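You operate a simulated robot arm through the tools that you are given. There is no shell and no other tool. Be economical: measure what you need, move in short steps, check, and stop when the job is done.

You run a simulated two-armed robot. Do the job below in one go: nothing can be reset, and whatever is moved stays where it is left.

JOB
Switch the logger's buzzer on and latch its clear cover again.
Fine: the switch is under the cover; leave the other switch as it is. Where these are worked on the way, their far stop is far enough and under half their travel is too little: clear cover.

The check looks at the end state, three seconds after you hand in, the way a careful person would. Anything else that was tipped, shoved, dropped, spilled or broken makes it a failure. Lids that push on must go on centred and level and be pressed home; caps that screw on are set level and turned clockwise until they are tight.

ROBOT AND FRAMES
Two 7-joint arms with fingered hands on one trunk, on a base that drives. Base frame: it is fixed to the floor where the robot stands at the start and does not move with it; the origin is under the middle of the robot, x ahead of it, y to its left, z up. Units: mm, degrees, N and s.
The left shoulder is at the start at [66, 173, 1203], the right one opposite. With the tool pointing down near the work surface each hand reaches from about 400 to 780 mm from the robot's upright axis, wherever it stands, measured 20 degrees to its own side. Places, roughly: buzzer switch [500, 0, 900]; clear cover [500, 0, 900]; red latch [500, 0, 900]; relay switch [500, 0, 900]. Payload 3.5 kg a hand.
The TCP of each hand is the grasp point between the finger pads, 30 mm short of the fingertips. In the tool frame z runs along the fingers and y along their closing line. The gripper opens to 104 mm. The gripper's body begins 35 mm behind the TCP. The gripper is a hand of 3 fingers: y runs from the thumb to the fingers, the wrist lies at [-15, -104, -178] in the tool frame, and closing takes about 1.5 s.
Orientation is that of the tool frame in the base frame, as [roll, pitch, yaw] about the fixed x, y, z axes, in that order (R = Rz(yaw) Ry(pitch) Rx(roll)). With the fingers straight down and the wrist toward the robot, the tool's x, y and z point along [0, 1, 0], [1, 0, 0] and [0, 0, -1] of the base frame.

CONTROLS
- The arms move only by the tool nudge_tool. It takes "left_increments", "right_increments" or both (then of equal length, played together; a hand with none holds still); each is one flat list of numbers, 6 for each row, row after row: the shift along the tool's x, y, z in units of 40 mm (1.0 is 40 mm), then the turn, a rotation vector about the tool's x, y, z in units of 5 degrees (1.0 is 5 degrees). In form: [tx, ty, tz, rx, ry, rz, tx, ty, tz, rx, ry, rz, ...]. A call has 1 to 20 rows; each row shifts and turns the commanded pose from where the row before left it, along the tool's axes as they then stand. "left_hand" and "right_hand" are, for a hand that has rows, the gripper command, from -1 (fully open) to 1 (shut), values between in proportion, set as the call begins (left out, the last holds). A call with a number of a shift or a turn outside -1 to 1 is refused whole. A row lasts 0.2 s, in which the tool goes at most 50 mm and 8.6 degrees; a call with a longer step from one row to the next is refused whole, and so is a gripper value outside its range. Where a pose cannot be reached the arm comes as near as it can. A force on the tool above 90 N (or 10 N above the force at the start of the call, whichever is more), or a blocked arm, ends the call early, and 0.2 s more pass. The fingers move at their own pace (about 72 mm/s each) and stop on an object; they squeeze with about 23 N. The grip force told is the motor's: it shows also when the fingers shut on nothing. Time passes only in rows, and 0.2 s behind the last, so rows that do not move let the fingers close. It gives the time, the measured TCP pose, the force on the tool (base axes), the opening and the grip force at its end, in the units of the frame above (readings bear some noise), with the torque about the TCP (base axes, N m) and any sound that the robot's microphone picked up, and new pictures: "views" is both (left out), scene, wrist or none (wrist: the cameras of the hands that moved).
- Cameras (640 x 400 px; columns grow to the right, rows downward): "scene" is now at [156.6, 0.4, 1375.9]; the picture's right is [0.01, -1.00, 0.00], its down [-0.58, -0.01, -0.81] and it looks along [0.81, 0.01, -0.58] (base axes); focal length 232 px, centre (320, 200). "left" rides on the left gripper at [-64, -94, -117] in its tool frame; the picture's right is [-0.72, -0.33, 0.61], its down [0.64, -0.65, 0.41] and it looks along [0.27, 0.68, 0.68] (tool axes); focal length 238 px, centre (320, 200). "right" rides on the right gripper at [64, -94, -117] in its tool frame; the picture's right is [-0.72, 0.33, -0.61], its down [-0.64, -0.65, 0.40] and it looks along [-0.27, 0.68, 0.68] (tool axes); focal length 238 px, centre (320, 200). There is no depth. A picture from a camera that has moved, and an enlarged one, comes with that camera's place and axes in the base frame and with its lens.
- lift_body(by): slides the trunk up (or, below 0, down) by that many mm; the arms and the scene camera ride with it, the base frame stays. It gives what a move gives, with no picture.
- drive_base(legs): drives the robot by 1 to 6 legs, each [ahead, left, turn to the left] in mm, mm and degrees, along the robot's own axes; the way and the turn of a leg run together, so that a leg with both is an arc; at most 1500 mm and 180 degrees a leg. The arms and the cameras ride along, it lands a little off, and it stops where it bumps. It gives what a move gives, and a new picture of the scene camera.
- set_fingers(index, middle, thumb_bend, thumb_turn, hand): sets how far each is bent, from 0 (flat) to 1 (curled in); at 0.3 the hand is open as for a grip, at 0.7 the pads meet at the TCP. One left out holds its place. A second passes; each finger stops where it meets its share of the squeeze, and holds until it gets a number again. A gripper value or a shape takes the hand back. It gives what a move gives, with no picture; readings hold the bend of each and the force on the fingers (four entries, about 0 where the hand has none), thumb and palm. thumb_turn goes from beside the hand (0) to across from the fingers (1), as for a grip.
- set_grasp(shape, hand): the hand has 3 fingers and takes this shape, open, in about a second: jaw (thumb against the fingers, like two jaws); tri (thumb and two fingers); tip (a fingertip pinch); poke (one finger out to press); point (the index stretched); flat (the hand flat); cup (the hand cupped); fist (a fist). The gripper value then closes the fingers along that shape, each until it touches; the sizes above hold for jaw. It gives what a move gives, with no picture.
- aim_head(pan, tilt): turns the head with the scene camera to pan (to the left, within 86 degrees either way) and tilt (down, from -29 to 69), counted from straight ahead of the robot. It gives what a move gives, and a new picture of the scene camera.
- close_up(camera, box): a new picture of the part [left, top, right, bottom] of that camera's present view, enlarged. It takes no simulated time.
- close_job(): hands the job in; it is judged then, once.

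Go step by step. Nothing tells you exact positions but the pictures and the camera data: compare them with the known pose of the tool, close in by small moves and look again before you grip or let go. The budget is 120 turns and 260 pictures, counting those below and the enlarged ones. Unless the task says otherwise, let go and move clear before handing in, and close with one line.

The tools are called after ">>>" as a command line: name --argument value ..., lists and objects as JSON in quotes. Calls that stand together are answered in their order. nudge_tool: Moves the arms, as the interface text tells. Its arguments: {"type":"object","properties":{"left_increments":{"type":"array"},"left_hand":{"type":"number"},"right_increments":{"type":"array"},"right_hand":{"type":"number"},"views":{"type":"string","enum":["both","scene","wrist","none"]}},"required":[]} The other tools are called the same way: lift_body (by) slides the trunk up or down; set_grasp (shape, hand) gives the hand a shape; set_fingers (index, middle, thumb_bend, thumb_turn, hand) moves the fingers one by one; drive_base (legs) drives the base; aim_head (pan, tilt) turns the head that bears the scene camera; close_up (camera, box) takes an enlarged picture of a part of a camera's view; close_job () hands the job in.

At the start:

```text
time_s: 0.0
left_eef_pos: [457.5, 214.4, 1221.4]
left_ee_rot: [-179.9, 0.0, 90.0]
left_ft_force: [-0.1, 0.1, -1.2]
left_moment: [-0.01, 0.02, -0.01]
left_opening: 103.8
left_finger_force: 0.1
left_shape: jaw
left_bend: [0.3, 0.3, 0.3, 0.98]
left_finger forces: [0.1, 0.0, 0.0, 0.0, 0.0, 0.0]
right_eef_pos: [425.8, -208.4, 1254.8]
right_ee_rot: [-180.0, 0.1, 90.0]
right_ft_force: [-0.3, 0.1, -0.4]
right_moment: [0.0, -0.01, -0.02]
right_opening: 103.7
right_finger_force: 0.0
right_shape: jaw
right_bend: [0.3, 0.3, 0.3, 0.98]
right_finger forces: [0.0, 0.0, 0.1, 0.0, 0.1, 0.0]
trunk travel left (down, up): [-300.0, 454.0]
robot x, y, heading: [0.7, 0.6, 0.1]
head pan, tilt: [0.6, 35.4]
```

scene: 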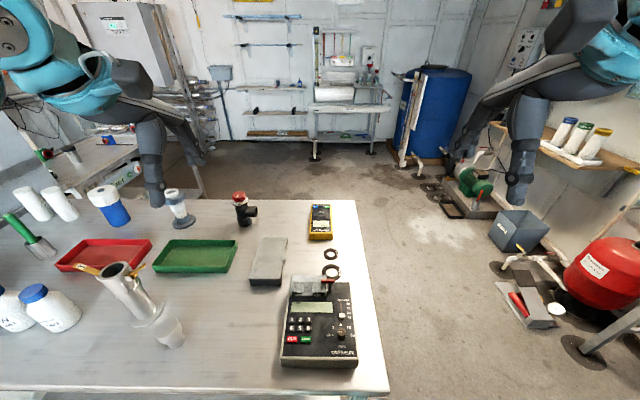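
right: 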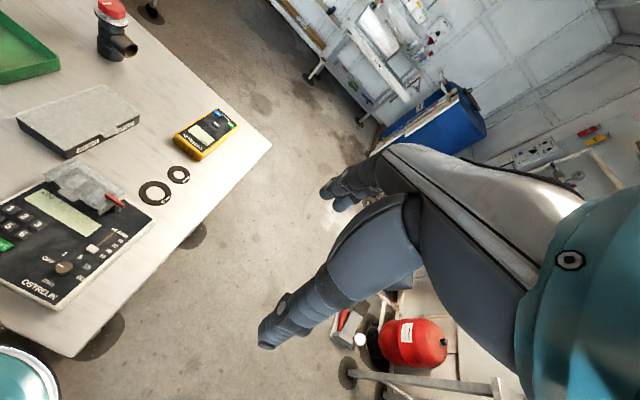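
left: 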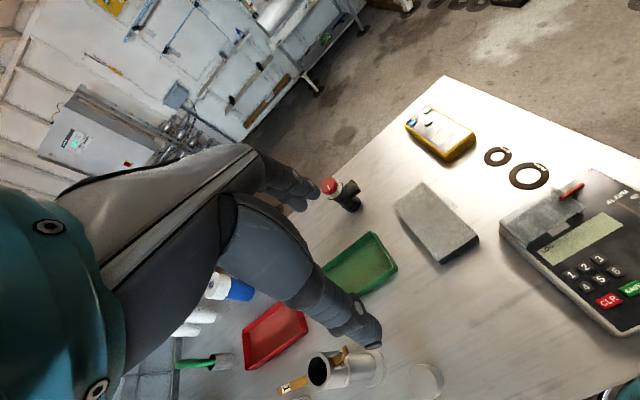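

The logger is the dark box at the near right of the table, with a clear cover and a red latch at its far edge. I'll take enlarged views of it first.

>>> close_up --camera "scene" --box '[270, 260, 370, 375]'

>>> close_up --camera "right" --box '[0, 130, 180, 320]'

>>> close_up --camera "left" --box '[480, 150, 640, 350]'

```text
3.48 times, centred on (320, 318) of scene
camera zoom: at [156.6, 0.4, 1375.9], right [0.01, -1.0, 0.0], down [-0.58, -0.01, -0.81], along [0.81, 0.01, -0.58], focal length 808 px, centre (320, -209)
```

zoom: 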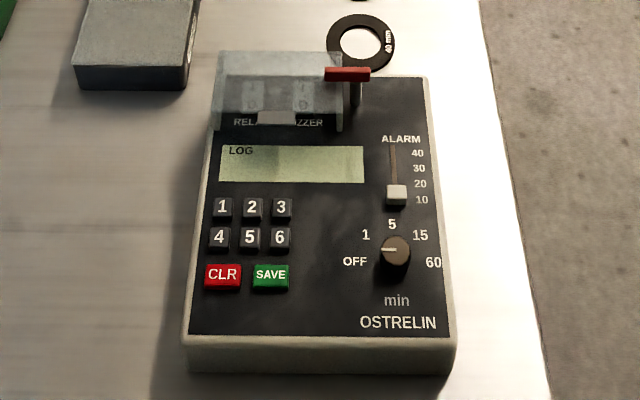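

```text
2.11 times, centred on (90, 225) of right
camera zoom: at [331.4, -144.2, 1370.6], right [0.33, -0.72, 0.61], down [-0.65, -0.64, -0.4], along [0.68, -0.27, -0.68], focal length 502 px, centre (804, 147)
```

zoom: 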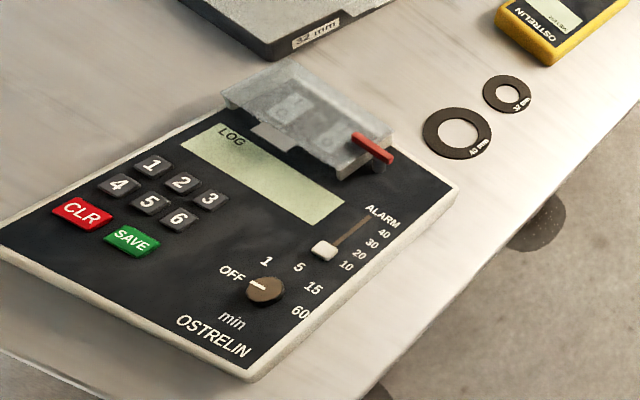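

```text
2.00 times, centred on (560, 250) of left
camera zoom: at [363.6, 149.4, 1338.1], right [-0.33, -0.72, -0.61], down [-0.65, 0.64, -0.41], along [0.68, 0.27, -0.68], focal length 477 px, centre (-160, 100)
```

zoom: 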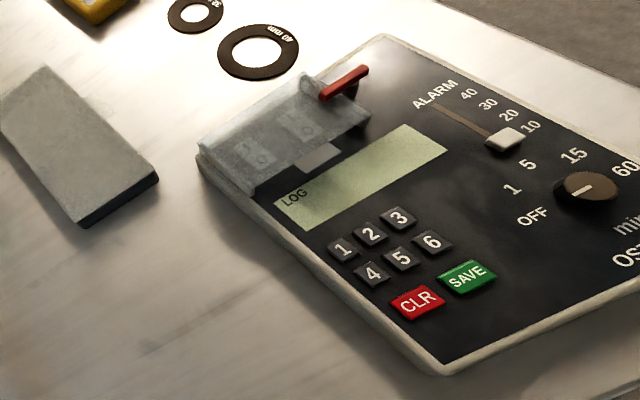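

The latch bar is at about [478, -14, 921], the cover's tab at about [448, 30, 916], and the cover seems hinged at its far edge. I'll bring the right hand closer for a better view.

>>> nudge_tool --right_increments '[0.46, 0, 0.7, 0, 0, 0, 0.46, 0, 0.7, 0, 0, 0, 0.46, 0, 0.7, 0, 0, 0, 0.46, 0, 0.7, 0, 0, 0, 0.46, 0, 0.7, 0, 0, 0, 0.46, 0, 0.7, 0, 0, 0, 0.46, 0, 0.7, 0, 0, 0, 0.46, 0, 0.7, 0, 0, 0]' --views "wrist"

>>> close_up --camera "right" --box '[160, 100, 480, 300]'

```text
time_s: 1.8
left_eef_pos: [459.1, 212.8, 1221.8]
left_ee_rot: [-180.0, 0.1, 90.0]
left_ft_force: [0.1, -0.1, 0.8]
left_moment: [-0.01, -0.02, -0.03]
left_opening: 103.7
left_finger_force: 0.0
left_shape: jaw
left_bend: [0.3, 0.3, 0.3, 0.98]
left_finger forces: [0.0, 0.1, 0.0, 0.1, 0.1, 0.1]
right_eef_pos: [424.2, -60.8, 1030.3]
right_ee_rot: [-180.0, 0.0, 90.0]
right_ft_force: [0.6, -0.3, -0.1]
right_moment: [-0.03, 0.0, 0.0]
right_opening: 103.6
right_finger_force: 0.0
right_shape: jaw
right_bend: [0.3, 0.3, 0.3, 0.98]
right_finger forces: [0.0, 0.0, 0.0, 0.1, 0.0, 0.1]
trunk travel left (down, up): [-300.0, 454.0]
robot x, y, heading: [-1.2, 0.7, -0.2]
head pan, tilt: [0.6, 35.4]
camera right: at [331.3, 1.8, 1146.1], right [0.33, -0.72, 0.61], down [-0.65, -0.64, -0.4], along [0.68, -0.27, -0.68], focal length 238 px, centre (320, 200)
```

right: 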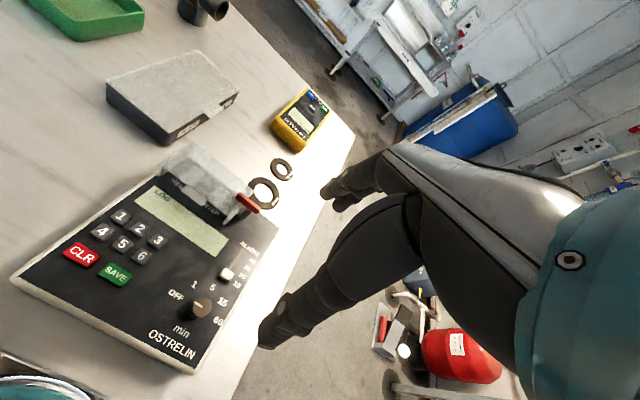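

```text
2.00 times, centred on (320, 200) of right
camera zoom: at [331.3, 1.8, 1146.1], right [0.33, -0.72, 0.61], down [-0.65, -0.64, -0.4], along [0.68, -0.27, -0.68], focal length 477 px, centre (320, 200)
```

zoom: 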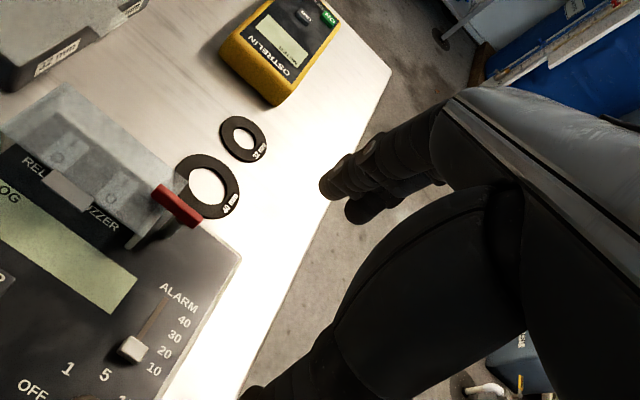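

I have a clear line to the cover and latch now, so I'll enlarge them.

>>> close_up --camera "right" --box '[130, 130, 290, 230]'

>>> close_up --camera "scene" --box '[275, 260, 355, 310]'

```text
4.00 times, centred on (210, 180) of right
camera zoom: at [331.3, 1.8, 1146.1], right [0.33, -0.72, 0.61], down [-0.65, -0.64, -0.4], along [0.68, -0.27, -0.68], focal length 953 px, centre (760, 280)
```

zoom: 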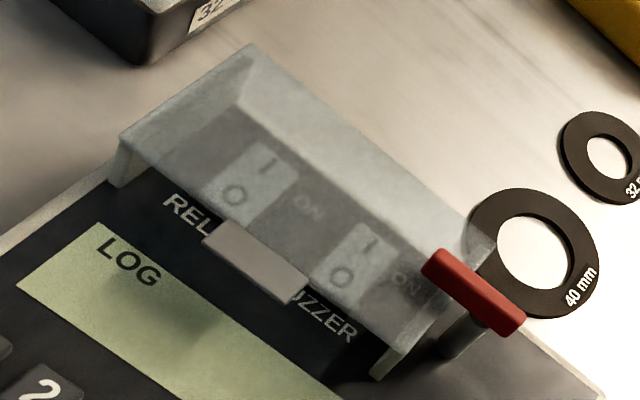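

```text
8.00 times, centred on (315, 285) of scene
camera zoom: at [156.8, 0.8, 1375.8], right [0.01, -1.0, 0.0], down [-0.58, -0.01, -0.81], along [0.81, 0.01, -0.58], focal length 1858 px, centre (360, -480)
```

zoom: 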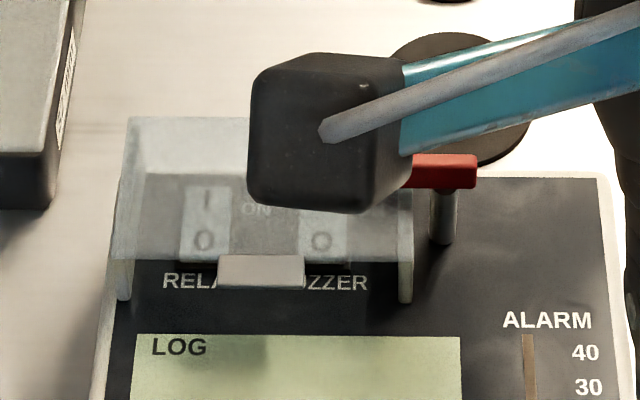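

The two rockers read I at the far end and O near, and buzzer is the right one. The latch is a bar on a post to the right of the cover. I'll shape the right hand to poke and look at the fingertip.

>>> set_grasp --hand "right" --shape "poke"

>>> close_up --camera "right" --box '[0, 0, 640, 400]'

>>> close_up --camera "scene" --box '[240, 180, 440, 305]'

>>> close_up --camera "left" --box '[440, 100, 640, 300]'

```text
time_s: 2.7
left_eef_pos: [458.5, 213.4, 1221.8]
left_ee_rot: [-180.0, 0.0, 89.9]
left_ft_force: [0.5, 0.4, -0.4]
left_moment: [0.02, 0.0, 0.02]
left_opening: 103.4
left_finger_force: 0.1
left_shape: jaw
left_bend: [0.3, 0.3, 0.3, 0.98]
left_finger forces: [0.0, 0.1, 0.0, 0.0, 0.0, 0.1]
right_eef_pos: [424.5, -61.7, 1030.3]
right_ee_rot: [-180.0, 0.0, 90.0]
right_ft_force: [-0.2, -0.8, 0.4]
right_moment: [0.02, 0.0, 0.02]
right_opening: 0.0
right_finger_force: 0.0
right_shape: poke
right_bend: [0.7, 0.7, 1.0, 1.0]
right_finger forces: [0.0, 0.0, 0.0, 0.0, 0.1, 0.0]
trunk travel left (down, up): [-300.0, 454.0]
robot x, y, heading: [-0.2, 0.8, 0.0]
head pan, tilt: [0.6, 35.4]
```

```text
1.00 times, centred on (320, 200) of right (not enlarged: the box is as wide or as high as the picture)
camera zoom: at [331.2, 1.2, 1146.7], right [0.33, -0.72, 0.61], down [-0.65, -0.64, -0.4], along [0.68, -0.27, -0.68], focal length 238 px, centre (320, 200)
```

zoom: 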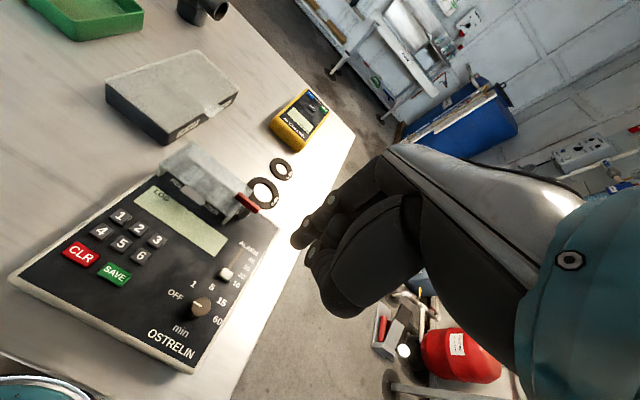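

```text
3.20 times, centred on (340, 242) of scene
camera zoom: at [156.6, 0.4, 1375.9], right [0.01, -1.0, 0.0], down [-0.58, -0.01, -0.81], along [0.81, 0.01, -0.58], focal length 743 px, centre (256, 64)
```

zoom: 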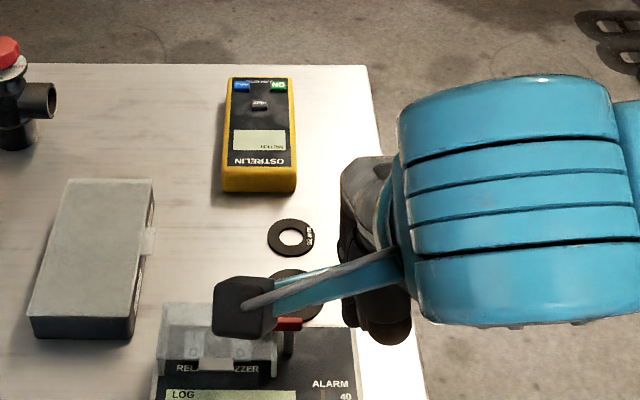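

```text
2.00 times, centred on (540, 200) of left
camera zoom: at [363.6, 149.4, 1338.1], right [-0.33, -0.72, -0.61], down [-0.65, 0.64, -0.41], along [0.68, 0.27, -0.68], focal length 477 px, centre (-120, 200)
```

zoom: 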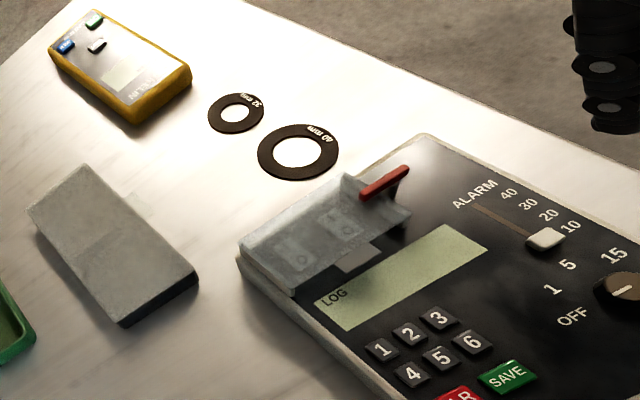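

Poke bends both fingers. I'll try keeping only the index out, with the middle and thumb curled in.

>>> set_fingers --hand "right" --index 0.6 --middle 1 --thumb_bend 1 --thumb_turn 0

>>> close_up --camera "right" --box '[200, 120, 440, 340]'

>>> close_up --camera "left" --box '[540, 60, 640, 160]'

```text
time_s: 3.7
left_eef_pos: [457.7, 213.3, 1221.2]
left_ee_rot: [-180.0, 0.0, 90.0]
left_ft_force: [0.0, 0.0, -0.2]
left_moment: [-0.01, 0.01, 0.0]
left_opening: 103.7
left_finger_force: 0.0
left_shape: jaw
left_bend: [0.3, 0.3, 0.3, 0.98]
left_finger forces: [0.1, 0.1, 0.1, 0.1, 0.0, 0.0]
right_eef_pos: [425.1, -61.5, 1030.5]
right_ee_rot: [180.0, 0.0, 90.0]
right_ft_force: [0.0, 0.2, -0.7]
right_moment: [0.0, 0.02, 0.0]
right_opening: 58.2
right_finger_force: 0.1
right_shape: fingers
right_bend: [0.6, 1.0, 1.0, 0.0]
right_finger forces: [0.0, 0.1, 0.0, 0.1, 0.1, 0.1]
trunk travel left (down, up): [-300.0, 454.0]
robot x, y, heading: [0.6, 1.1, -0.1]
head pan, tilt: [0.6, 35.4]
```

```text
1.82 times, centred on (320, 230) of right
camera zoom: at [331.2, 1.3, 1146.5], right [0.33, -0.72, 0.61], down [-0.65, -0.64, -0.4], along [0.68, -0.27, -0.68], focal length 433 px, centre (320, 146)
```

zoom: 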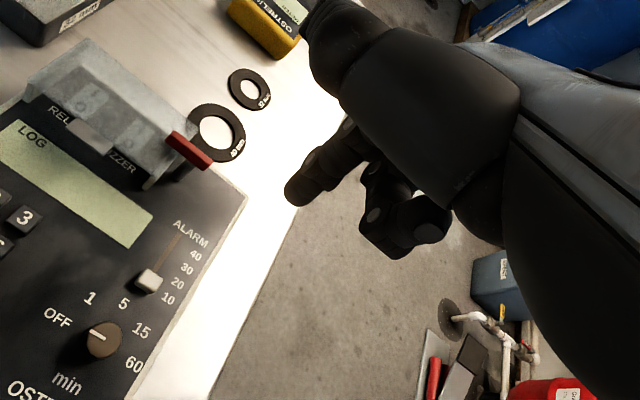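

```text
4.00 times, centred on (590, 110) of left
camera zoom: at [363.6, 149.4, 1338.1], right [-0.33, -0.72, -0.61], down [-0.65, 0.64, -0.41], along [0.68, 0.27, -0.68], focal length 953 px, centre (-760, 560)
```

zoom: 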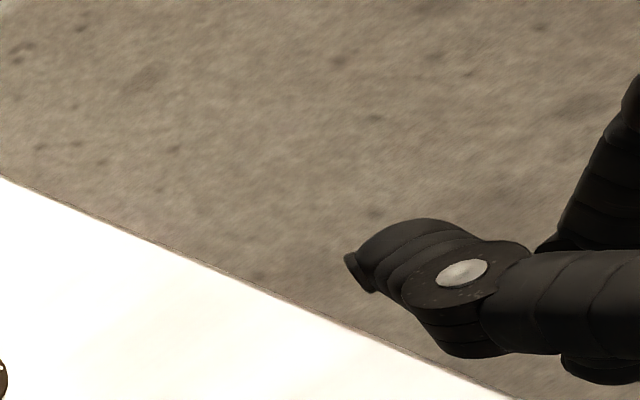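

Only the index extends now, with its tip at roughly [447, -58, 998]. I'll move it left and down to hover near the latch, then check it from both wrist cameras.

>>> nudge_tool --right_increments '[0.5, 0, 0.45, 0, 0, 0, 0.5, 0, 0.45, 0, 0, 0, 0.3, 0, 0.3, 0, 0, 0, 0, 0, 0, 0, 0, 0]' --views "none"

>>> close_up --camera "right" --box '[160, 80, 480, 320]'

>>> close_up --camera "left" --box '[480, 60, 640, 260]'

>>> close_up --camera "scene" --box '[240, 180, 440, 305]'

```text
time_s: 4.7
left_eef_pos: [458.2, 214.1, 1223.4]
left_ee_rot: [180.0, -0.1, 90.0]
left_ft_force: [0.6, 0.0, 0.6]
left_moment: [-0.02, 0.01, 0.01]
left_opening: 103.9
left_finger_force: 0.1
left_shape: jaw
left_bend: [0.3, 0.3, 0.3, 0.98]
left_finger forces: [0.0, 0.0, 0.0, 0.1, 0.1, 0.0]
right_eef_pos: [424.4, -9.5, 982.2]
right_ee_rot: [-179.9, 0.0, 90.0]
right_ft_force: [0.2, -0.2, -0.2]
right_moment: [0.02, 0.01, 0.02]
right_opening: 58.1
right_finger_force: 0.1
right_shape: fingers
right_bend: [0.6, 1.0, 1.0, 0.0]
right_finger forces: [0.0, 0.1, 0.0, 0.0, 0.0, 0.0]
trunk travel left (down, up): [-300.0, 454.0]
robot x, y, heading: [0.4, 4.3, -0.0]
head pan, tilt: [0.6, 35.4]
```

```text
1.67 times, centred on (320, 200) of right
camera zoom: at [331.2, 54.3, 1098.3], right [0.33, -0.72, 0.61], down [-0.65, -0.64, -0.4], along [0.68, -0.27, -0.68], focal length 397 px, centre (320, 200)
```

zoom: 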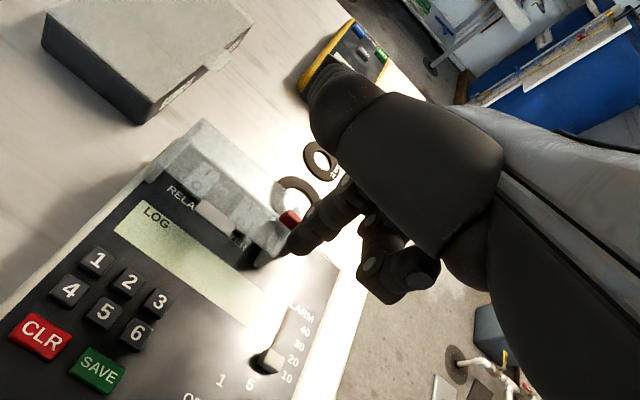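

```text
2.00 times, centred on (560, 160) of left
camera zoom: at [363.6, 149.3, 1338.2], right [-0.33, -0.72, -0.61], down [-0.65, 0.64, -0.41], along [0.68, 0.27, -0.68], focal length 477 px, centre (-160, 280)
```

zoom: 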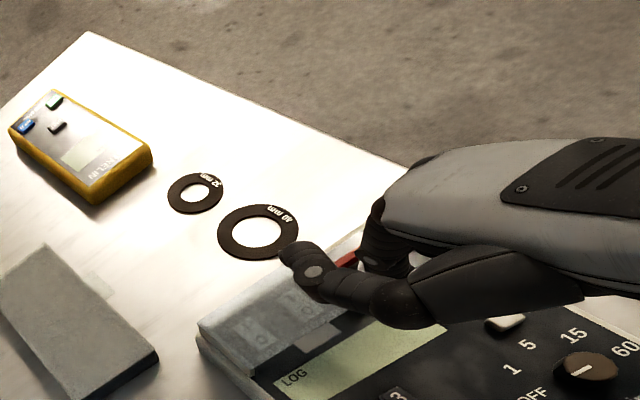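

```text
3.20 times, centred on (340, 242) of scene
camera zoom: at [156.5, 0.2, 1375.9], right [0.01, -1.0, 0.0], down [-0.58, -0.01, -0.82], along [0.81, 0.01, -0.58], focal length 743 px, centre (256, 64)
```

zoom: 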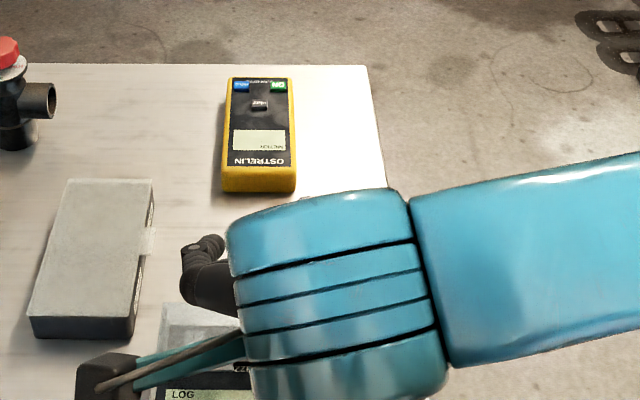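

The thumb sticks out to the left and blocks the left camera's view. I'll turn it across under the palm.

>>> set_fingers --hand "right" --thumb_turn 1 --thumb_bend 1

>>> close_up --camera "right" --box '[200, 120, 400, 280]'

>>> close_up --camera "left" --box '[520, 120, 640, 260]'

```text
time_s: 5.7
left_eef_pos: [458.1, 212.8, 1221.0]
left_ee_rot: [-180.0, 0.0, 90.0]
left_ft_force: [-0.9, 0.0, 0.3]
left_moment: [0.01, -0.04, 0.02]
left_opening: 103.9
left_finger_force: 0.0
left_shape: jaw
left_bend: [0.3, 0.3, 0.3, 0.98]
left_finger forces: [0.1, 0.0, 0.0, 0.0, 0.1, 0.0]
right_eef_pos: [422.2, -9.6, 982.6]
right_ee_rot: [179.9, 0.1, 90.0]
right_ft_force: [1.1, 0.4, -0.1]
right_moment: [-0.01, -0.01, -0.01]
right_opening: 29.0
right_finger_force: 0.0
right_shape: fingers
right_bend: [0.59, 1.0, 0.99, 0.96]
right_finger forces: [0.0, 0.0, 0.0, 0.0, 0.1, 0.0]
trunk travel left (down, up): [-300.0, 454.0]
robot x, y, heading: [-2.1, -2.6, 0.2]
head pan, tilt: [0.6, 35.4]
```

```text
2.50 times, centred on (300, 200) of right
camera zoom: at [331.2, 54.2, 1098.6], right [0.33, -0.72, 0.61], down [-0.65, -0.64, -0.4], along [0.68, -0.27, -0.68], focal length 596 px, centre (370, 200)
```

zoom: 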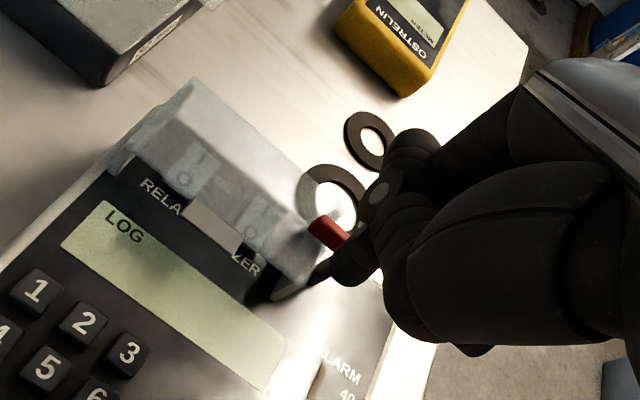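

```text
2.86 times, centred on (580, 190) of left
camera zoom: at [363.6, 149.4, 1338.1], right [-0.33, -0.72, -0.61], down [-0.65, 0.64, -0.41], along [0.68, 0.27, -0.68], focal length 681 px, centre (-423, 229)
```

zoom: 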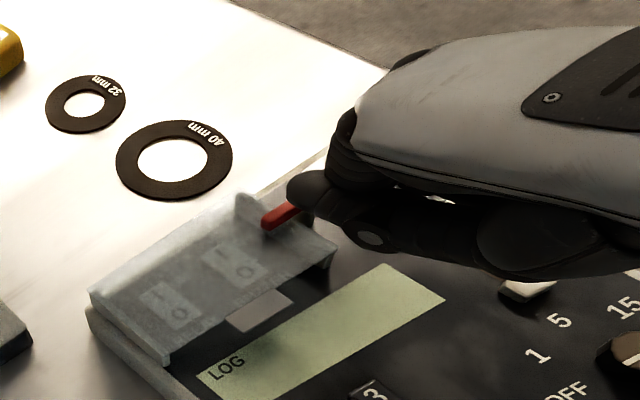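

The index tip sits near TCP + [21, 4, -32]. I'll move it beyond the latch bar so I can hook the bar's cover end and pull it toward the robot, hovering first to check.

>>> nudge_tool --right_increments '[0, 0.4, -0.25, 0, 0, 0, 0, 0.5, 0, 0, 0, 0, 0, 0.4, 0, 0, 0, 0, 0, 0, 0.3, 0, 0, 0, 0, 0, 0.2, 0, 0, 0]' --views "none"

>>> close_up --camera "right" --box '[200, 120, 400, 280]'

>>> close_up --camera "left" --box '[500, 120, 620, 260]'

```text
time_s: 6.9
left_eef_pos: [458.2, 213.5, 1220.4]
left_ee_rot: [-180.0, -0.1, 90.0]
left_ft_force: [-0.5, 0.0, 0.7]
left_moment: [-0.04, -0.01, -0.01]
left_opening: 103.7
left_finger_force: 0.1
left_shape: jaw
left_bend: [0.3, 0.3, 0.3, 0.98]
left_finger forces: [0.1, 0.0, 0.1, 0.0, 0.1, 0.0]
right_eef_pos: [476.6, -9.6, 972.7]
right_ee_rot: [180.0, 0.0, 90.0]
right_ft_force: [0.5, -0.1, -0.2]
right_moment: [-0.02, -0.04, 0.02]
right_opening: 28.9
right_finger_force: 0.1
right_shape: fingers
right_bend: [0.59, 1.0, 0.99, 0.96]
right_finger forces: [0.1, 0.0, 0.1, 0.0, 0.0, 0.0]
trunk travel left (down, up): [-300.0, 454.0]
robot x, y, heading: [0.9, -3.7, 0.2]
head pan, tilt: [0.6, 35.4]
```

```text
2.50 times, centred on (300, 200) of right
camera zoom: at [383.3, 54.7, 1088.4], right [0.33, -0.72, 0.61], down [-0.65, -0.64, -0.4], along [0.68, -0.27, -0.68], focal length 596 px, centre (370, 200)
```

zoom: 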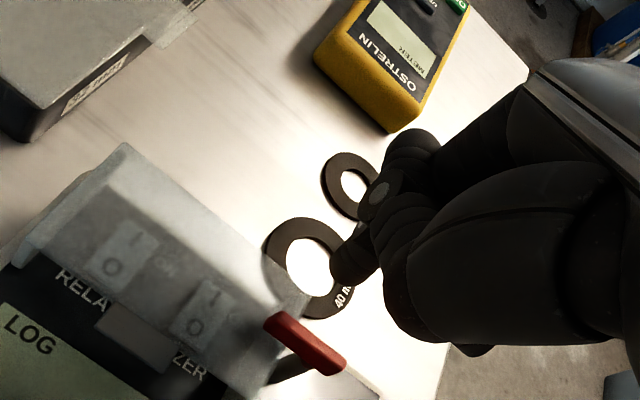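

```text
2.86 times, centred on (560, 190) of left
camera zoom: at [363.7, 149.5, 1338.1], right [-0.33, -0.72, -0.61], down [-0.65, 0.64, -0.41], along [0.68, 0.27, -0.68], focal length 681 px, centre (-366, 229)
```

zoom: 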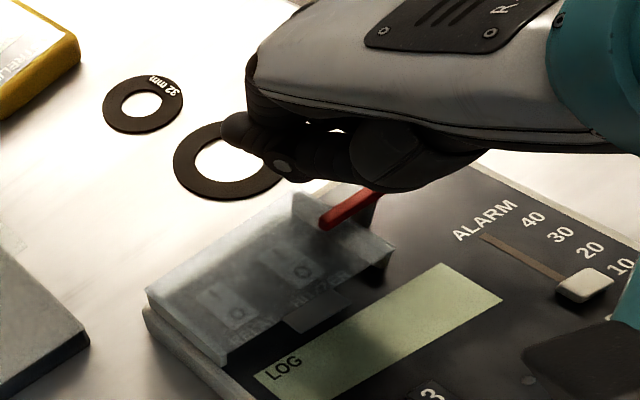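

The tip is beyond the bar and slightly above the cover. I'll lower it gently and look again.

>>> nudge_tool --right_increments '[0, 0, 0.15, 0, 0, 0, 0, 0, 0.1, 0, 0, 0, 0, 0, 0.1, 0, 0, 0, 0, 0, 0, 0, 0, 0]' --views "none"

>>> close_up --camera "right" --box '[220, 180, 380, 290]'

>>> close_up --camera "left" --box '[500, 140, 620, 240]'

```text
time_s: 7.9
left_eef_pos: [459.4, 215.0, 1221.7]
left_ee_rot: [179.9, 0.1, 90.0]
left_ft_force: [-0.6, -0.5, -0.1]
left_moment: [-0.04, 0.01, -0.02]
left_opening: 103.5
left_finger_force: 0.0
left_shape: jaw
left_bend: [0.3, 0.3, 0.3, 0.98]
left_finger forces: [0.1, 0.0, 0.0, 0.0, 0.0, 0.0]
right_eef_pos: [475.9, -8.2, 957.9]
right_ee_rot: [180.0, 0.0, 90.1]
right_ft_force: [0.0, 0.8, 0.2]
right_moment: [-0.01, -0.03, -0.01]
right_opening: 29.0
right_finger_force: 0.0
right_shape: fingers
right_bend: [0.59, 1.0, 0.99, 0.96]
right_finger forces: [0.1, 0.0, 0.0, 0.1, 0.1, 0.1]
trunk travel left (down, up): [-300.0, 454.0]
robot x, y, heading: [1.2, 2.2, -0.0]
head pan, tilt: [0.6, 35.4]
```

```text
3.64 times, centred on (300, 235) of right
camera zoom: at [383.2, 54.7, 1074.7], right [0.33, -0.72, 0.61], down [-0.65, -0.64, -0.4], along [0.68, -0.27, -0.68], focal length 867 px, centre (393, 73)
```

zoom: 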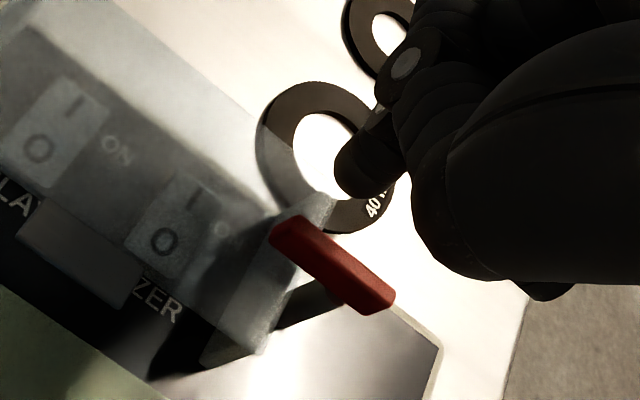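

```text
4.00 times, centred on (560, 190) of left
camera zoom: at [363.6, 149.4, 1338.1], right [-0.33, -0.72, -0.61], down [-0.65, 0.64, -0.41], along [0.68, 0.27, -0.68], focal length 953 px, centre (-640, 240)
```

zoom: 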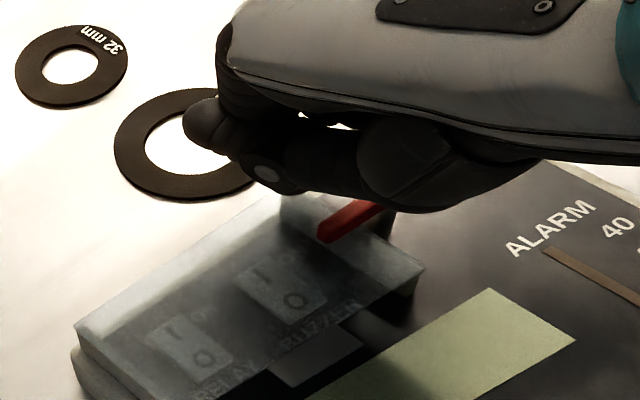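

The tip is just past the bar at about [500, -8, 926]. I'll shift it slightly left, go 7 mm lower, and pull toward the robot in small steps.

>>> nudge_tool --right_increments '[0.12, 0, 0, 0, 0, 0, 0, 0, 0.1, 0, 0, 0, 0, 0, 0.08, 0, 0, 0, 0, -0.15, 0, 0, 0, 0, 0, -0.15, 0, 0, 0, 0, 0, -0.15, 0, 0, 0, 0]' --views "none"

>>> close_up --camera "right" --box '[220, 180, 380, 290]'

>>> close_up --camera "left" --box '[500, 140, 620, 240]'

```text
time_s: 9.3
left_eef_pos: [459.1, 213.8, 1222.0]
left_ee_rot: [-180.0, 0.0, 90.0]
left_ft_force: [-0.5, -0.1, 0.3]
left_moment: [-0.02, -0.01, -0.01]
left_opening: 103.5
left_finger_force: 0.0
left_shape: jaw
left_bend: [0.3, 0.3, 0.3, 0.98]
left_finger forces: [0.0, 0.0, 0.1, 0.1, 0.1, 0.1]
right_eef_pos: [459.1, -2.9, 950.7]
right_ee_rot: [-180.0, -0.1, 90.0]
right_ft_force: [0.5, -1.1, 0.3]
right_moment: [-0.01, 0.02, -0.03]
right_opening: 29.1
right_finger_force: 0.3
right_shape: fingers
right_bend: [0.58, 1.0, 0.99, 0.96]
right_finger forces: [0.4, 0.0, 0.0, 0.0, 0.0, 0.0]
trunk travel left (down, up): [-300.0, 454.0]
robot x, y, heading: [1.9, -0.9, 0.1]
head pan, tilt: [0.6, 35.4]
```

```text
3.64 times, centred on (300, 235) of right
camera zoom: at [365.1, 59.8, 1067.2], right [0.33, -0.72, 0.61], down [-0.65, -0.64, -0.4], along [0.68, -0.27, -0.68], focal length 867 px, centre (393, 73)
```

zoom: 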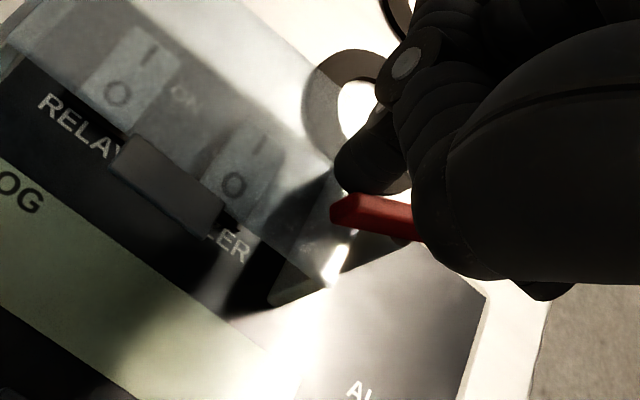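

```text
4.00 times, centred on (560, 190) of left
camera zoom: at [363.6, 149.4, 1338.2], right [-0.33, -0.72, -0.61], down [-0.65, 0.64, -0.41], along [0.68, 0.27, -0.68], focal length 953 px, centre (-640, 240)
```

zoom: 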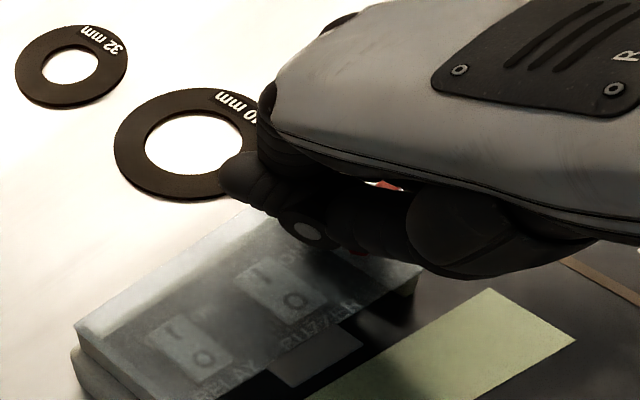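

The bar is swinging toward the robot under very little force. I'll keep pulling along its arc.

>>> nudge_tool --right_increments '[0, -0.15, 0, 0, 0, 0, -0.05, -0.15, 0, 0, 0, 0, -0.1, -0.15, 0, 0, 0, 0, -0.15, -0.12, 0, 0, 0, 0, -0.2, -0.05, 0, 0, 0, 0]' --views "none"

>>> close_up --camera "right" --box '[220, 160, 380, 270]'

>>> close_up --camera "left" --box '[500, 140, 640, 260]'

```text
time_s: 10.5
left_eef_pos: [458.6, 216.8, 1220.4]
left_ee_rot: [179.9, 0.1, 90.0]
left_ft_force: [0.2, -0.2, -0.6]
left_moment: [-0.01, -0.01, 0.0]
left_opening: 103.5
left_finger_force: 0.1
left_shape: jaw
left_bend: [0.3, 0.3, 0.3, 0.98]
left_finger forces: [0.1, 0.0, 0.0, 0.0, 0.0, 0.0]
right_eef_pos: [433.3, -19.1, 952.5]
right_ee_rot: [180.0, -0.2, 90.4]
right_ft_force: [-1.1, 17.0, -1.6]
right_moment: [0.42, 0.12, 0.45]
right_opening: 28.9
right_finger_force: 8.3
right_shape: fingers
right_bend: [0.59, 1.0, 0.99, 0.96]
right_finger forces: [17.1, 0.0, 0.0, 0.0, 0.1, 0.0]
trunk travel left (down, up): [-300.0, 454.0]
robot x, y, heading: [-1.5, -1.6, -0.1]
head pan, tilt: [0.6, 35.4]
```

```text
3.64 times, centred on (300, 215) of right
camera zoom: at [338.9, 43.3, 1068.4], right [0.33, -0.72, 0.61], down [-0.65, -0.64, -0.41], along [0.69, -0.26, -0.68], focal length 867 px, centre (393, 146)
```

zoom: 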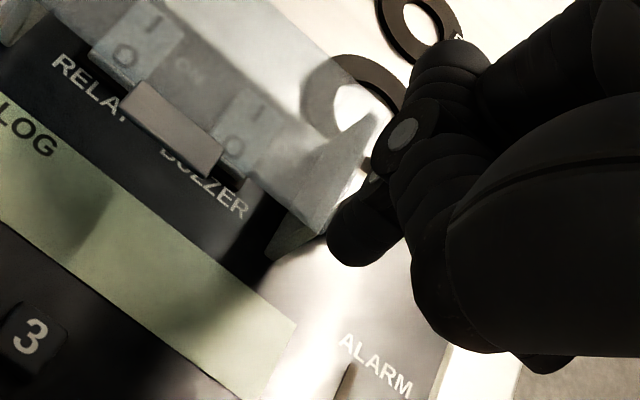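

```text
3.33 times, centred on (570, 200) of left
camera zoom: at [363.6, 152.3, 1337.8], right [-0.33, -0.72, -0.61], down [-0.65, 0.64, -0.41], along [0.68, 0.27, -0.68], focal length 794 px, centre (-513, 200)
```

zoom: 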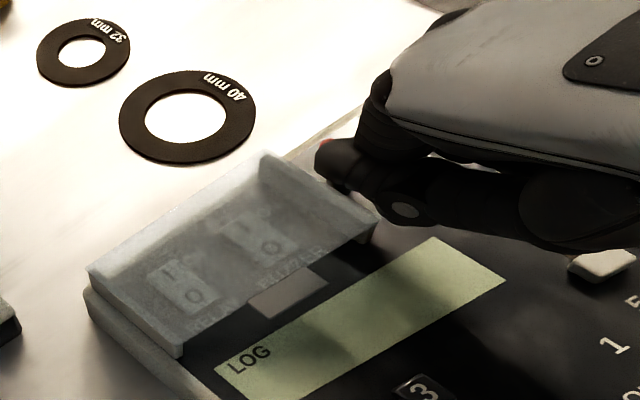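

The bar looks turned off the cover, and the 17 N sideways force suggests it's at its stop. I'll ease back, lift away and look.

>>> nudge_tool --right_increments '[0.15, -0.05, 0, 0, 0, 0, 0.1, -0.15, -0.4, 0, 0, 0, 0, -0.3, -0.7, 0, 0, 0, 0, -0.7, -0.5, 0, 0, 0, -0.8, -0.6, 0, 0, 0, 0, -0.8, 0, 0, 0, 0, 0]' --views "none"

>>> close_up --camera "left" --box '[500, 140, 640, 260]'

>>> close_up --camera "scene" --box '[270, 250, 370, 320]'

>>> close_up --camera "right" --box '[160, 100, 400, 260]'

```text
time_s: 11.9
left_eef_pos: [458.7, 212.5, 1223.5]
left_ee_rot: [180.0, -0.1, 90.1]
left_ft_force: [-0.7, -0.5, 0.2]
left_moment: [0.0, 0.0, -0.01]
left_opening: 103.6
left_finger_force: 0.1
left_shape: jaw
left_bend: [0.3, 0.3, 0.3, 0.98]
left_finger forces: [0.1, 0.1, 0.1, 0.1, 0.0, 0.0]
right_eef_pos: [361.0, -77.2, 1014.5]
right_ee_rot: [179.9, -0.1, 89.9]
right_ft_force: [-1.0, -0.8, -0.6]
right_moment: [0.0, 0.0, 0.02]
right_opening: 29.2
right_finger_force: 0.1
right_shape: fingers
right_bend: [0.59, 1.0, 0.99, 0.97]
right_finger forces: [0.0, 0.1, 0.0, 0.0, 0.1, 0.0]
trunk travel left (down, up): [-300.0, 454.0]
robot x, y, heading: [1.7, -1.8, 0.1]
head pan, tilt: [0.6, 35.4]
```

```text
3.33 times, centred on (570, 200) of left
camera zoom: at [363.5, 148.7, 1338.3], right [-0.33, -0.72, -0.61], down [-0.65, 0.64, -0.4], along [0.68, 0.27, -0.68], focal length 794 px, centre (-513, 200)
```

zoom: 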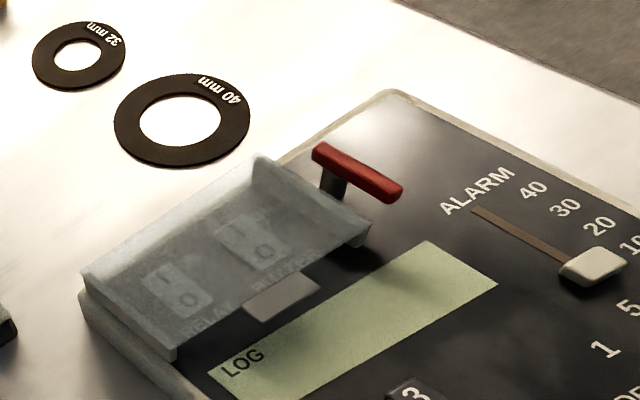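

```text
5.71 times, centred on (320, 285) of scene
camera zoom: at [156.4, -0.3, 1375.9], right [0.01, -1.0, 0.0], down [-0.58, -0.01, -0.82], along [0.82, 0.01, -0.58], focal length 1327 px, centre (320, -286)
```

zoom: 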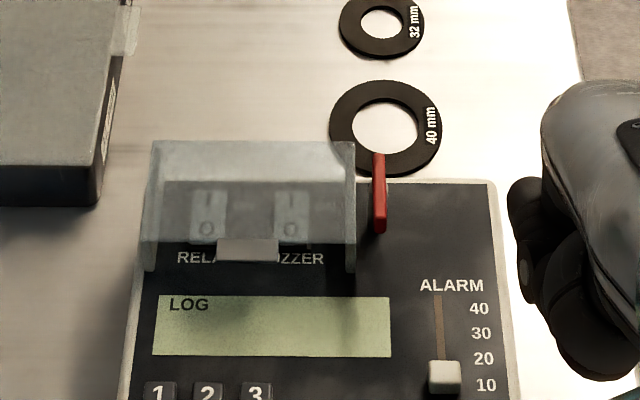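

```text
2.50 times, centred on (280, 180) of right
camera zoom: at [267.3, -14.4, 1131.3], right [0.33, -0.72, 0.61], down [-0.65, -0.64, -0.41], along [0.68, -0.27, -0.68], focal length 596 px, centre (420, 250)
```

zoom: 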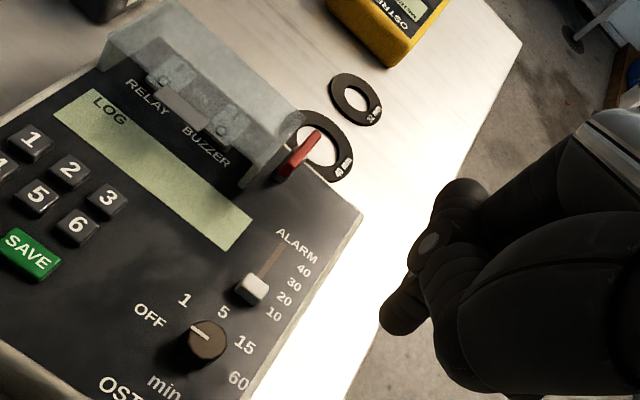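

The latch is free. To lift the cover by its tab I'll straighten the index so it points forward and down, and tilt the hand a bit more forward.

>>> set_fingers --hand "right" --index 0.1

>>> nudge_tool --right_increments '[0.4, -0.4, -0.3, -1, 0, 0, 0.4, -0.4, -0.2, -1, 0, 0, 0.4, 0, 0, -1, 0, 0, 0.4, 0, 0, -1, 0, 0, 0, 0, 0, -1, 0, 0]' --views "none"

>>> close_up --camera "right" --box '[160, 80, 480, 320]'

>>> close_up --camera "left" --box '[440, 120, 640, 320]'

>>> close_up --camera "scene" --box '[240, 240, 400, 370]'

```text
time_s: 12.9
left_eef_pos: [458.0, 214.6, 1222.6]
left_ee_rot: [-180.0, -0.1, 89.9]
left_ft_force: [-0.1, -1.1, 0.1]
left_moment: [-0.02, -0.02, 0.02]
left_opening: 103.8
left_finger_force: 0.0
left_shape: jaw
left_bend: [0.3, 0.3, 0.3, 0.98]
left_finger forces: [0.1, 0.0, 0.1, 0.1, 0.0, 0.0]
right_eef_pos: [359.7, -76.0, 1016.0]
right_ee_rot: [180.0, 0.0, 90.0]
right_ft_force: [-0.6, 0.4, -0.3]
right_moment: [-0.01, -0.01, -0.02]
right_opening: 38.0
right_finger_force: 0.1
right_shape: fingers
right_bend: [0.1, 1.0, 1.0, 1.0]
right_finger forces: [0.1, 0.0, 0.0, 0.0, 0.1, 0.0]
trunk travel left (down, up): [-300.0, 454.0]
robot x, y, heading: [-0.6, 0.5, -0.3]
head pan, tilt: [0.6, 35.4]
```

```text
time_s: 14.0
left_eef_pos: [457.9, 214.3, 1221.0]
left_ee_rot: [180.0, 0.0, 90.0]
left_ft_force: [0.2, -1.0, -0.1]
left_moment: [-0.01, 0.04, 0.02]
left_opening: 103.6
left_finger_force: 0.0
left_shape: jaw
left_bend: [0.3, 0.3, 0.3, 0.98]
left_finger forces: [0.0, 0.0, 0.0, 0.1, 0.1, 0.1]
right_eef_pos: [380.5, -33.0, 1056.2]
right_ee_rot: [157.5, -4.9, 79.7]
right_ft_force: [-0.5, 0.3, -0.3]
right_moment: [0.0, -0.01, 0.01]
right_opening: 38.3
right_finger_force: 0.1
right_shape: fingers
right_bend: [0.1, 1.0, 1.0, 1.0]
right_finger forces: [0.0, 0.1, 0.0, 0.1, 0.1, 0.0]
right hand out of reach, approached as far as the arm can: row 1, 2
trunk travel left (down, up): [-300.0, 454.0]
robot x, y, heading: [2.9, -0.1, -0.2]
head pan, tilt: [0.6, 35.4]
stopped in row 5 (right hand): the arm was blocked; the commanded pose is now the measured one
```

```text
1.67 times, centred on (320, 200) of right
camera zoom: at [262.9, 45.2, 1132.2], right [-0.07, -0.78, 0.63], down [-0.54, -0.5, -0.68], along [0.84, -0.39, -0.38], focal length 397 px, centre (320, 200)
```

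zoom: 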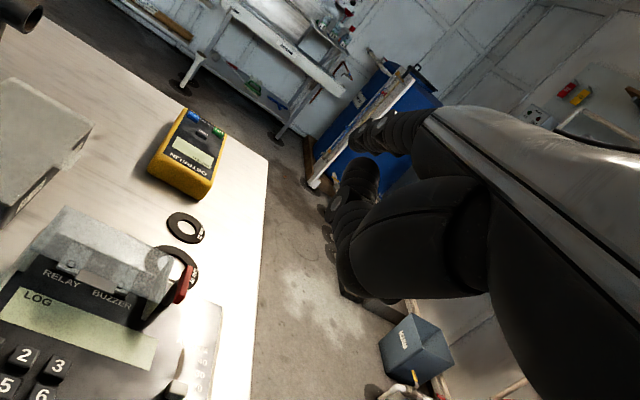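

```text
2.00 times, centred on (540, 220) of left
camera zoom: at [363.6, 149.2, 1338.2], right [-0.33, -0.72, -0.61], down [-0.65, 0.64, -0.41], along [0.68, 0.27, -0.68], focal length 477 px, centre (-120, 160)
```

zoom: 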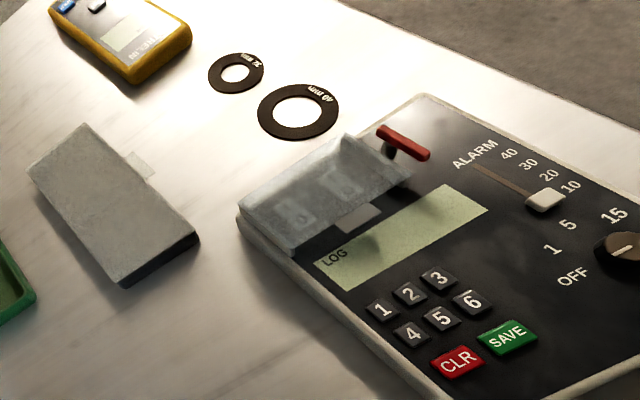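

```text
3.08 times, centred on (320, 305) of scene
camera zoom: at [156.5, 0.2, 1375.9], right [0.01, -1.0, 0.0], down [-0.58, -0.01, -0.82], along [0.81, 0.01, -0.58], focal length 715 px, centre (320, -123)
```

zoom: 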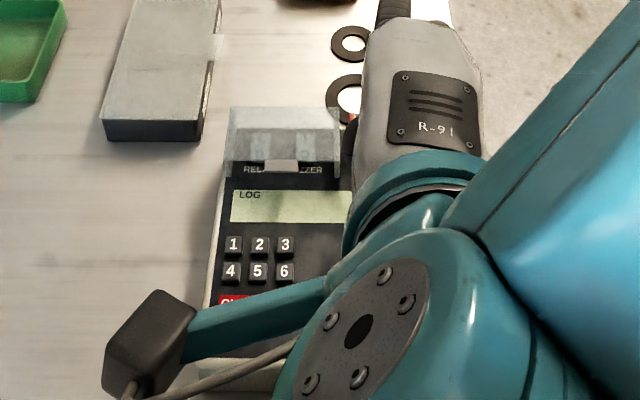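

The arm is at its near reach limit when tilted. I'll drive the base back 170 mm to give it room, with both hands clear above everything.

>>> drive_base --legs '[[-170, 0, 0]]'

```text
time_s: 15.5
left_eef_pos: [291.0, 214.3, 1220.5]
left_ee_rot: [179.9, 0.1, 90.0]
left_ft_force: [-0.1, 0.3, 0.7]
left_moment: [-0.03, -0.02, 0.01]
left_opening: 103.8
left_finger_force: 0.0
left_shape: jaw
left_bend: [0.3, 0.3, 0.3, 0.98]
left_finger forces: [0.0, 0.0, 0.0, 0.1, 0.0, 0.0]
right_eef_pos: [214.2, -33.1, 1056.1]
right_ee_rot: [157.3, -5.0, 80.1]
right_ft_force: [0.6, 0.2, 0.6]
right_moment: [0.01, -0.01, 0.0]
right_opening: 38.0
right_finger_force: 0.0
right_shape: fingers
right_bend: [0.1, 1.0, 1.0, 1.0]
right_finger forces: [0.0, 0.0, 0.0, 0.0, 0.0, 0.0]
trunk travel left (down, up): [-300.0, 454.0]
robot x, y, heading: [-168.3, 3.3, 0.3]
head pan, tilt: [0.6, 35.4]
camera scene: at [-9.8, 0.5, 1376.0], right [0.01, -1.0, 0.0], down [-0.58, -0.01, -0.82], along [0.82, 0.01, -0.58], focal length 232 px, centre (320, 200)
```

scene: 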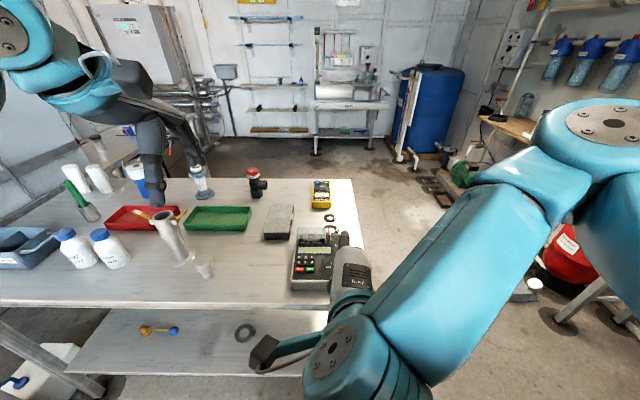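

Now I'll level the yaw and bring the tilted right hand back over the keypad, then look at the index tip.

>>> nudge_tool --right_increments '[0, 0, 0, -0.2, -0.1, -0.9, 0, 0, 0, 0, 0, -0.9, 0, 0, 0, 0, 0, -0.44, 0.22, 0.55, 0.47, 0, 0, 0, 0.22, 0.55, 0.47, 0, 0, 0, 0.22, 0.55, 0.47, 0, 0, 0, 0.22, 0.55, 0.47, 0, 0, 0, 0.22, 0.55, 0.47, 0, 0, 0, 0.22, 0.55, 0.47, 0, 0, 0]' --views "both"

>>> close_up --camera "left" --box '[440, 0, 640, 200]'

```text
time_s: 17.5
left_eef_pos: [292.9, 214.7, 1220.7]
left_ee_rot: [-180.0, 0.0, 90.1]
left_ft_force: [-0.3, 0.5, 0.4]
left_moment: [-0.04, 0.0, 0.0]
left_opening: 103.5
left_finger_force: 0.0
left_shape: jaw
left_bend: [0.3, 0.3, 0.3, 0.98]
left_finger forces: [0.0, 0.0, 0.1, 0.0, 0.0, 0.0]
right_eef_pos: [382.1, 19.7, 1006.5]
right_ee_rot: [156.0, 0.0, 90.1]
right_ft_force: [-1.1, -0.3, -0.2]
right_moment: [-0.01, 0.01, 0.0]
right_opening: 38.0
right_finger_force: 0.1
right_shape: fingers
right_bend: [0.1, 1.0, 1.0, 1.0]
right_finger forces: [0.1, 0.0, 0.0, 0.1, 0.0, 0.0]
trunk travel left (down, up): [-300.0, 454.0]
robot x, y, heading: [-164.5, -3.5, 0.2]
head pan, tilt: [0.6, 35.4]
camera scene: at [-8.4, 0.7, 1375.8], right [0.01, -1.0, 0.0], down [-0.58, -0.01, -0.81], along [0.81, 0.01, -0.58], focal length 232 px, centre (320, 200)
camera right: at [249.8, 82.7, 1074.7], right [0.05, -0.72, 0.69], down [-0.43, -0.64, -0.63], along [0.9, -0.27, -0.34], focal length 238 px, centre (320, 200)
```

scene: 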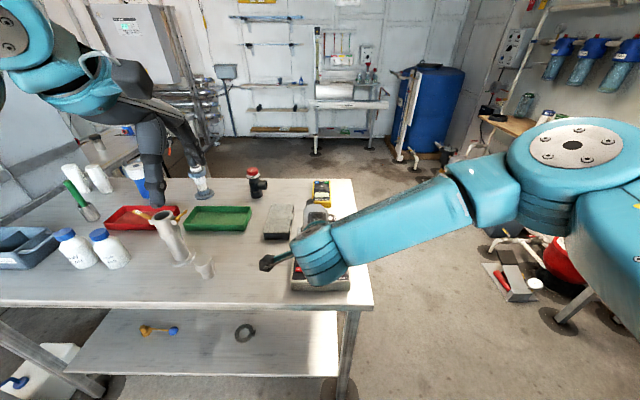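
right: 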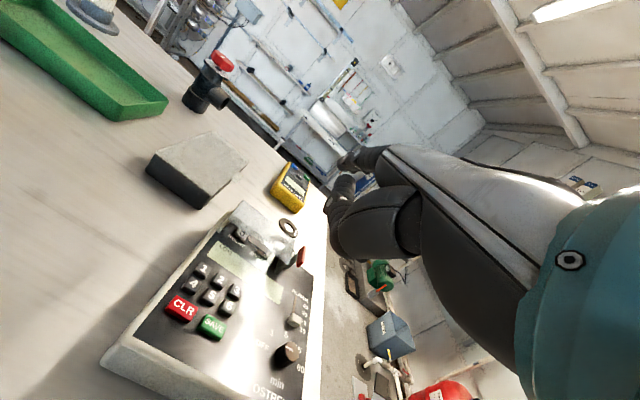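

```text
2.00 times, centred on (540, 100) of left
camera zoom: at [198.5, 150.1, 1337.9], right [-0.32, -0.72, -0.61], down [-0.65, 0.64, -0.4], along [0.68, 0.27, -0.68], focal length 477 px, centre (-120, 400)
```

zoom: 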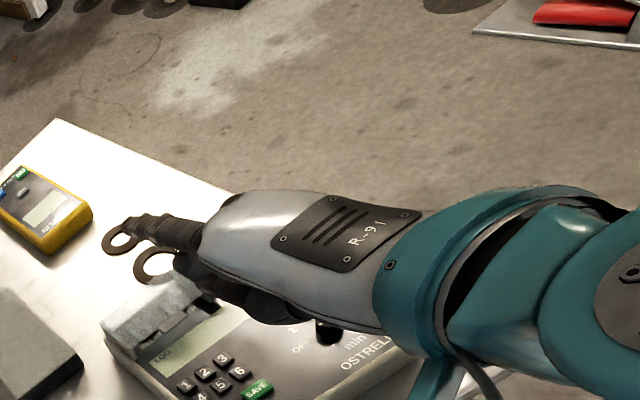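

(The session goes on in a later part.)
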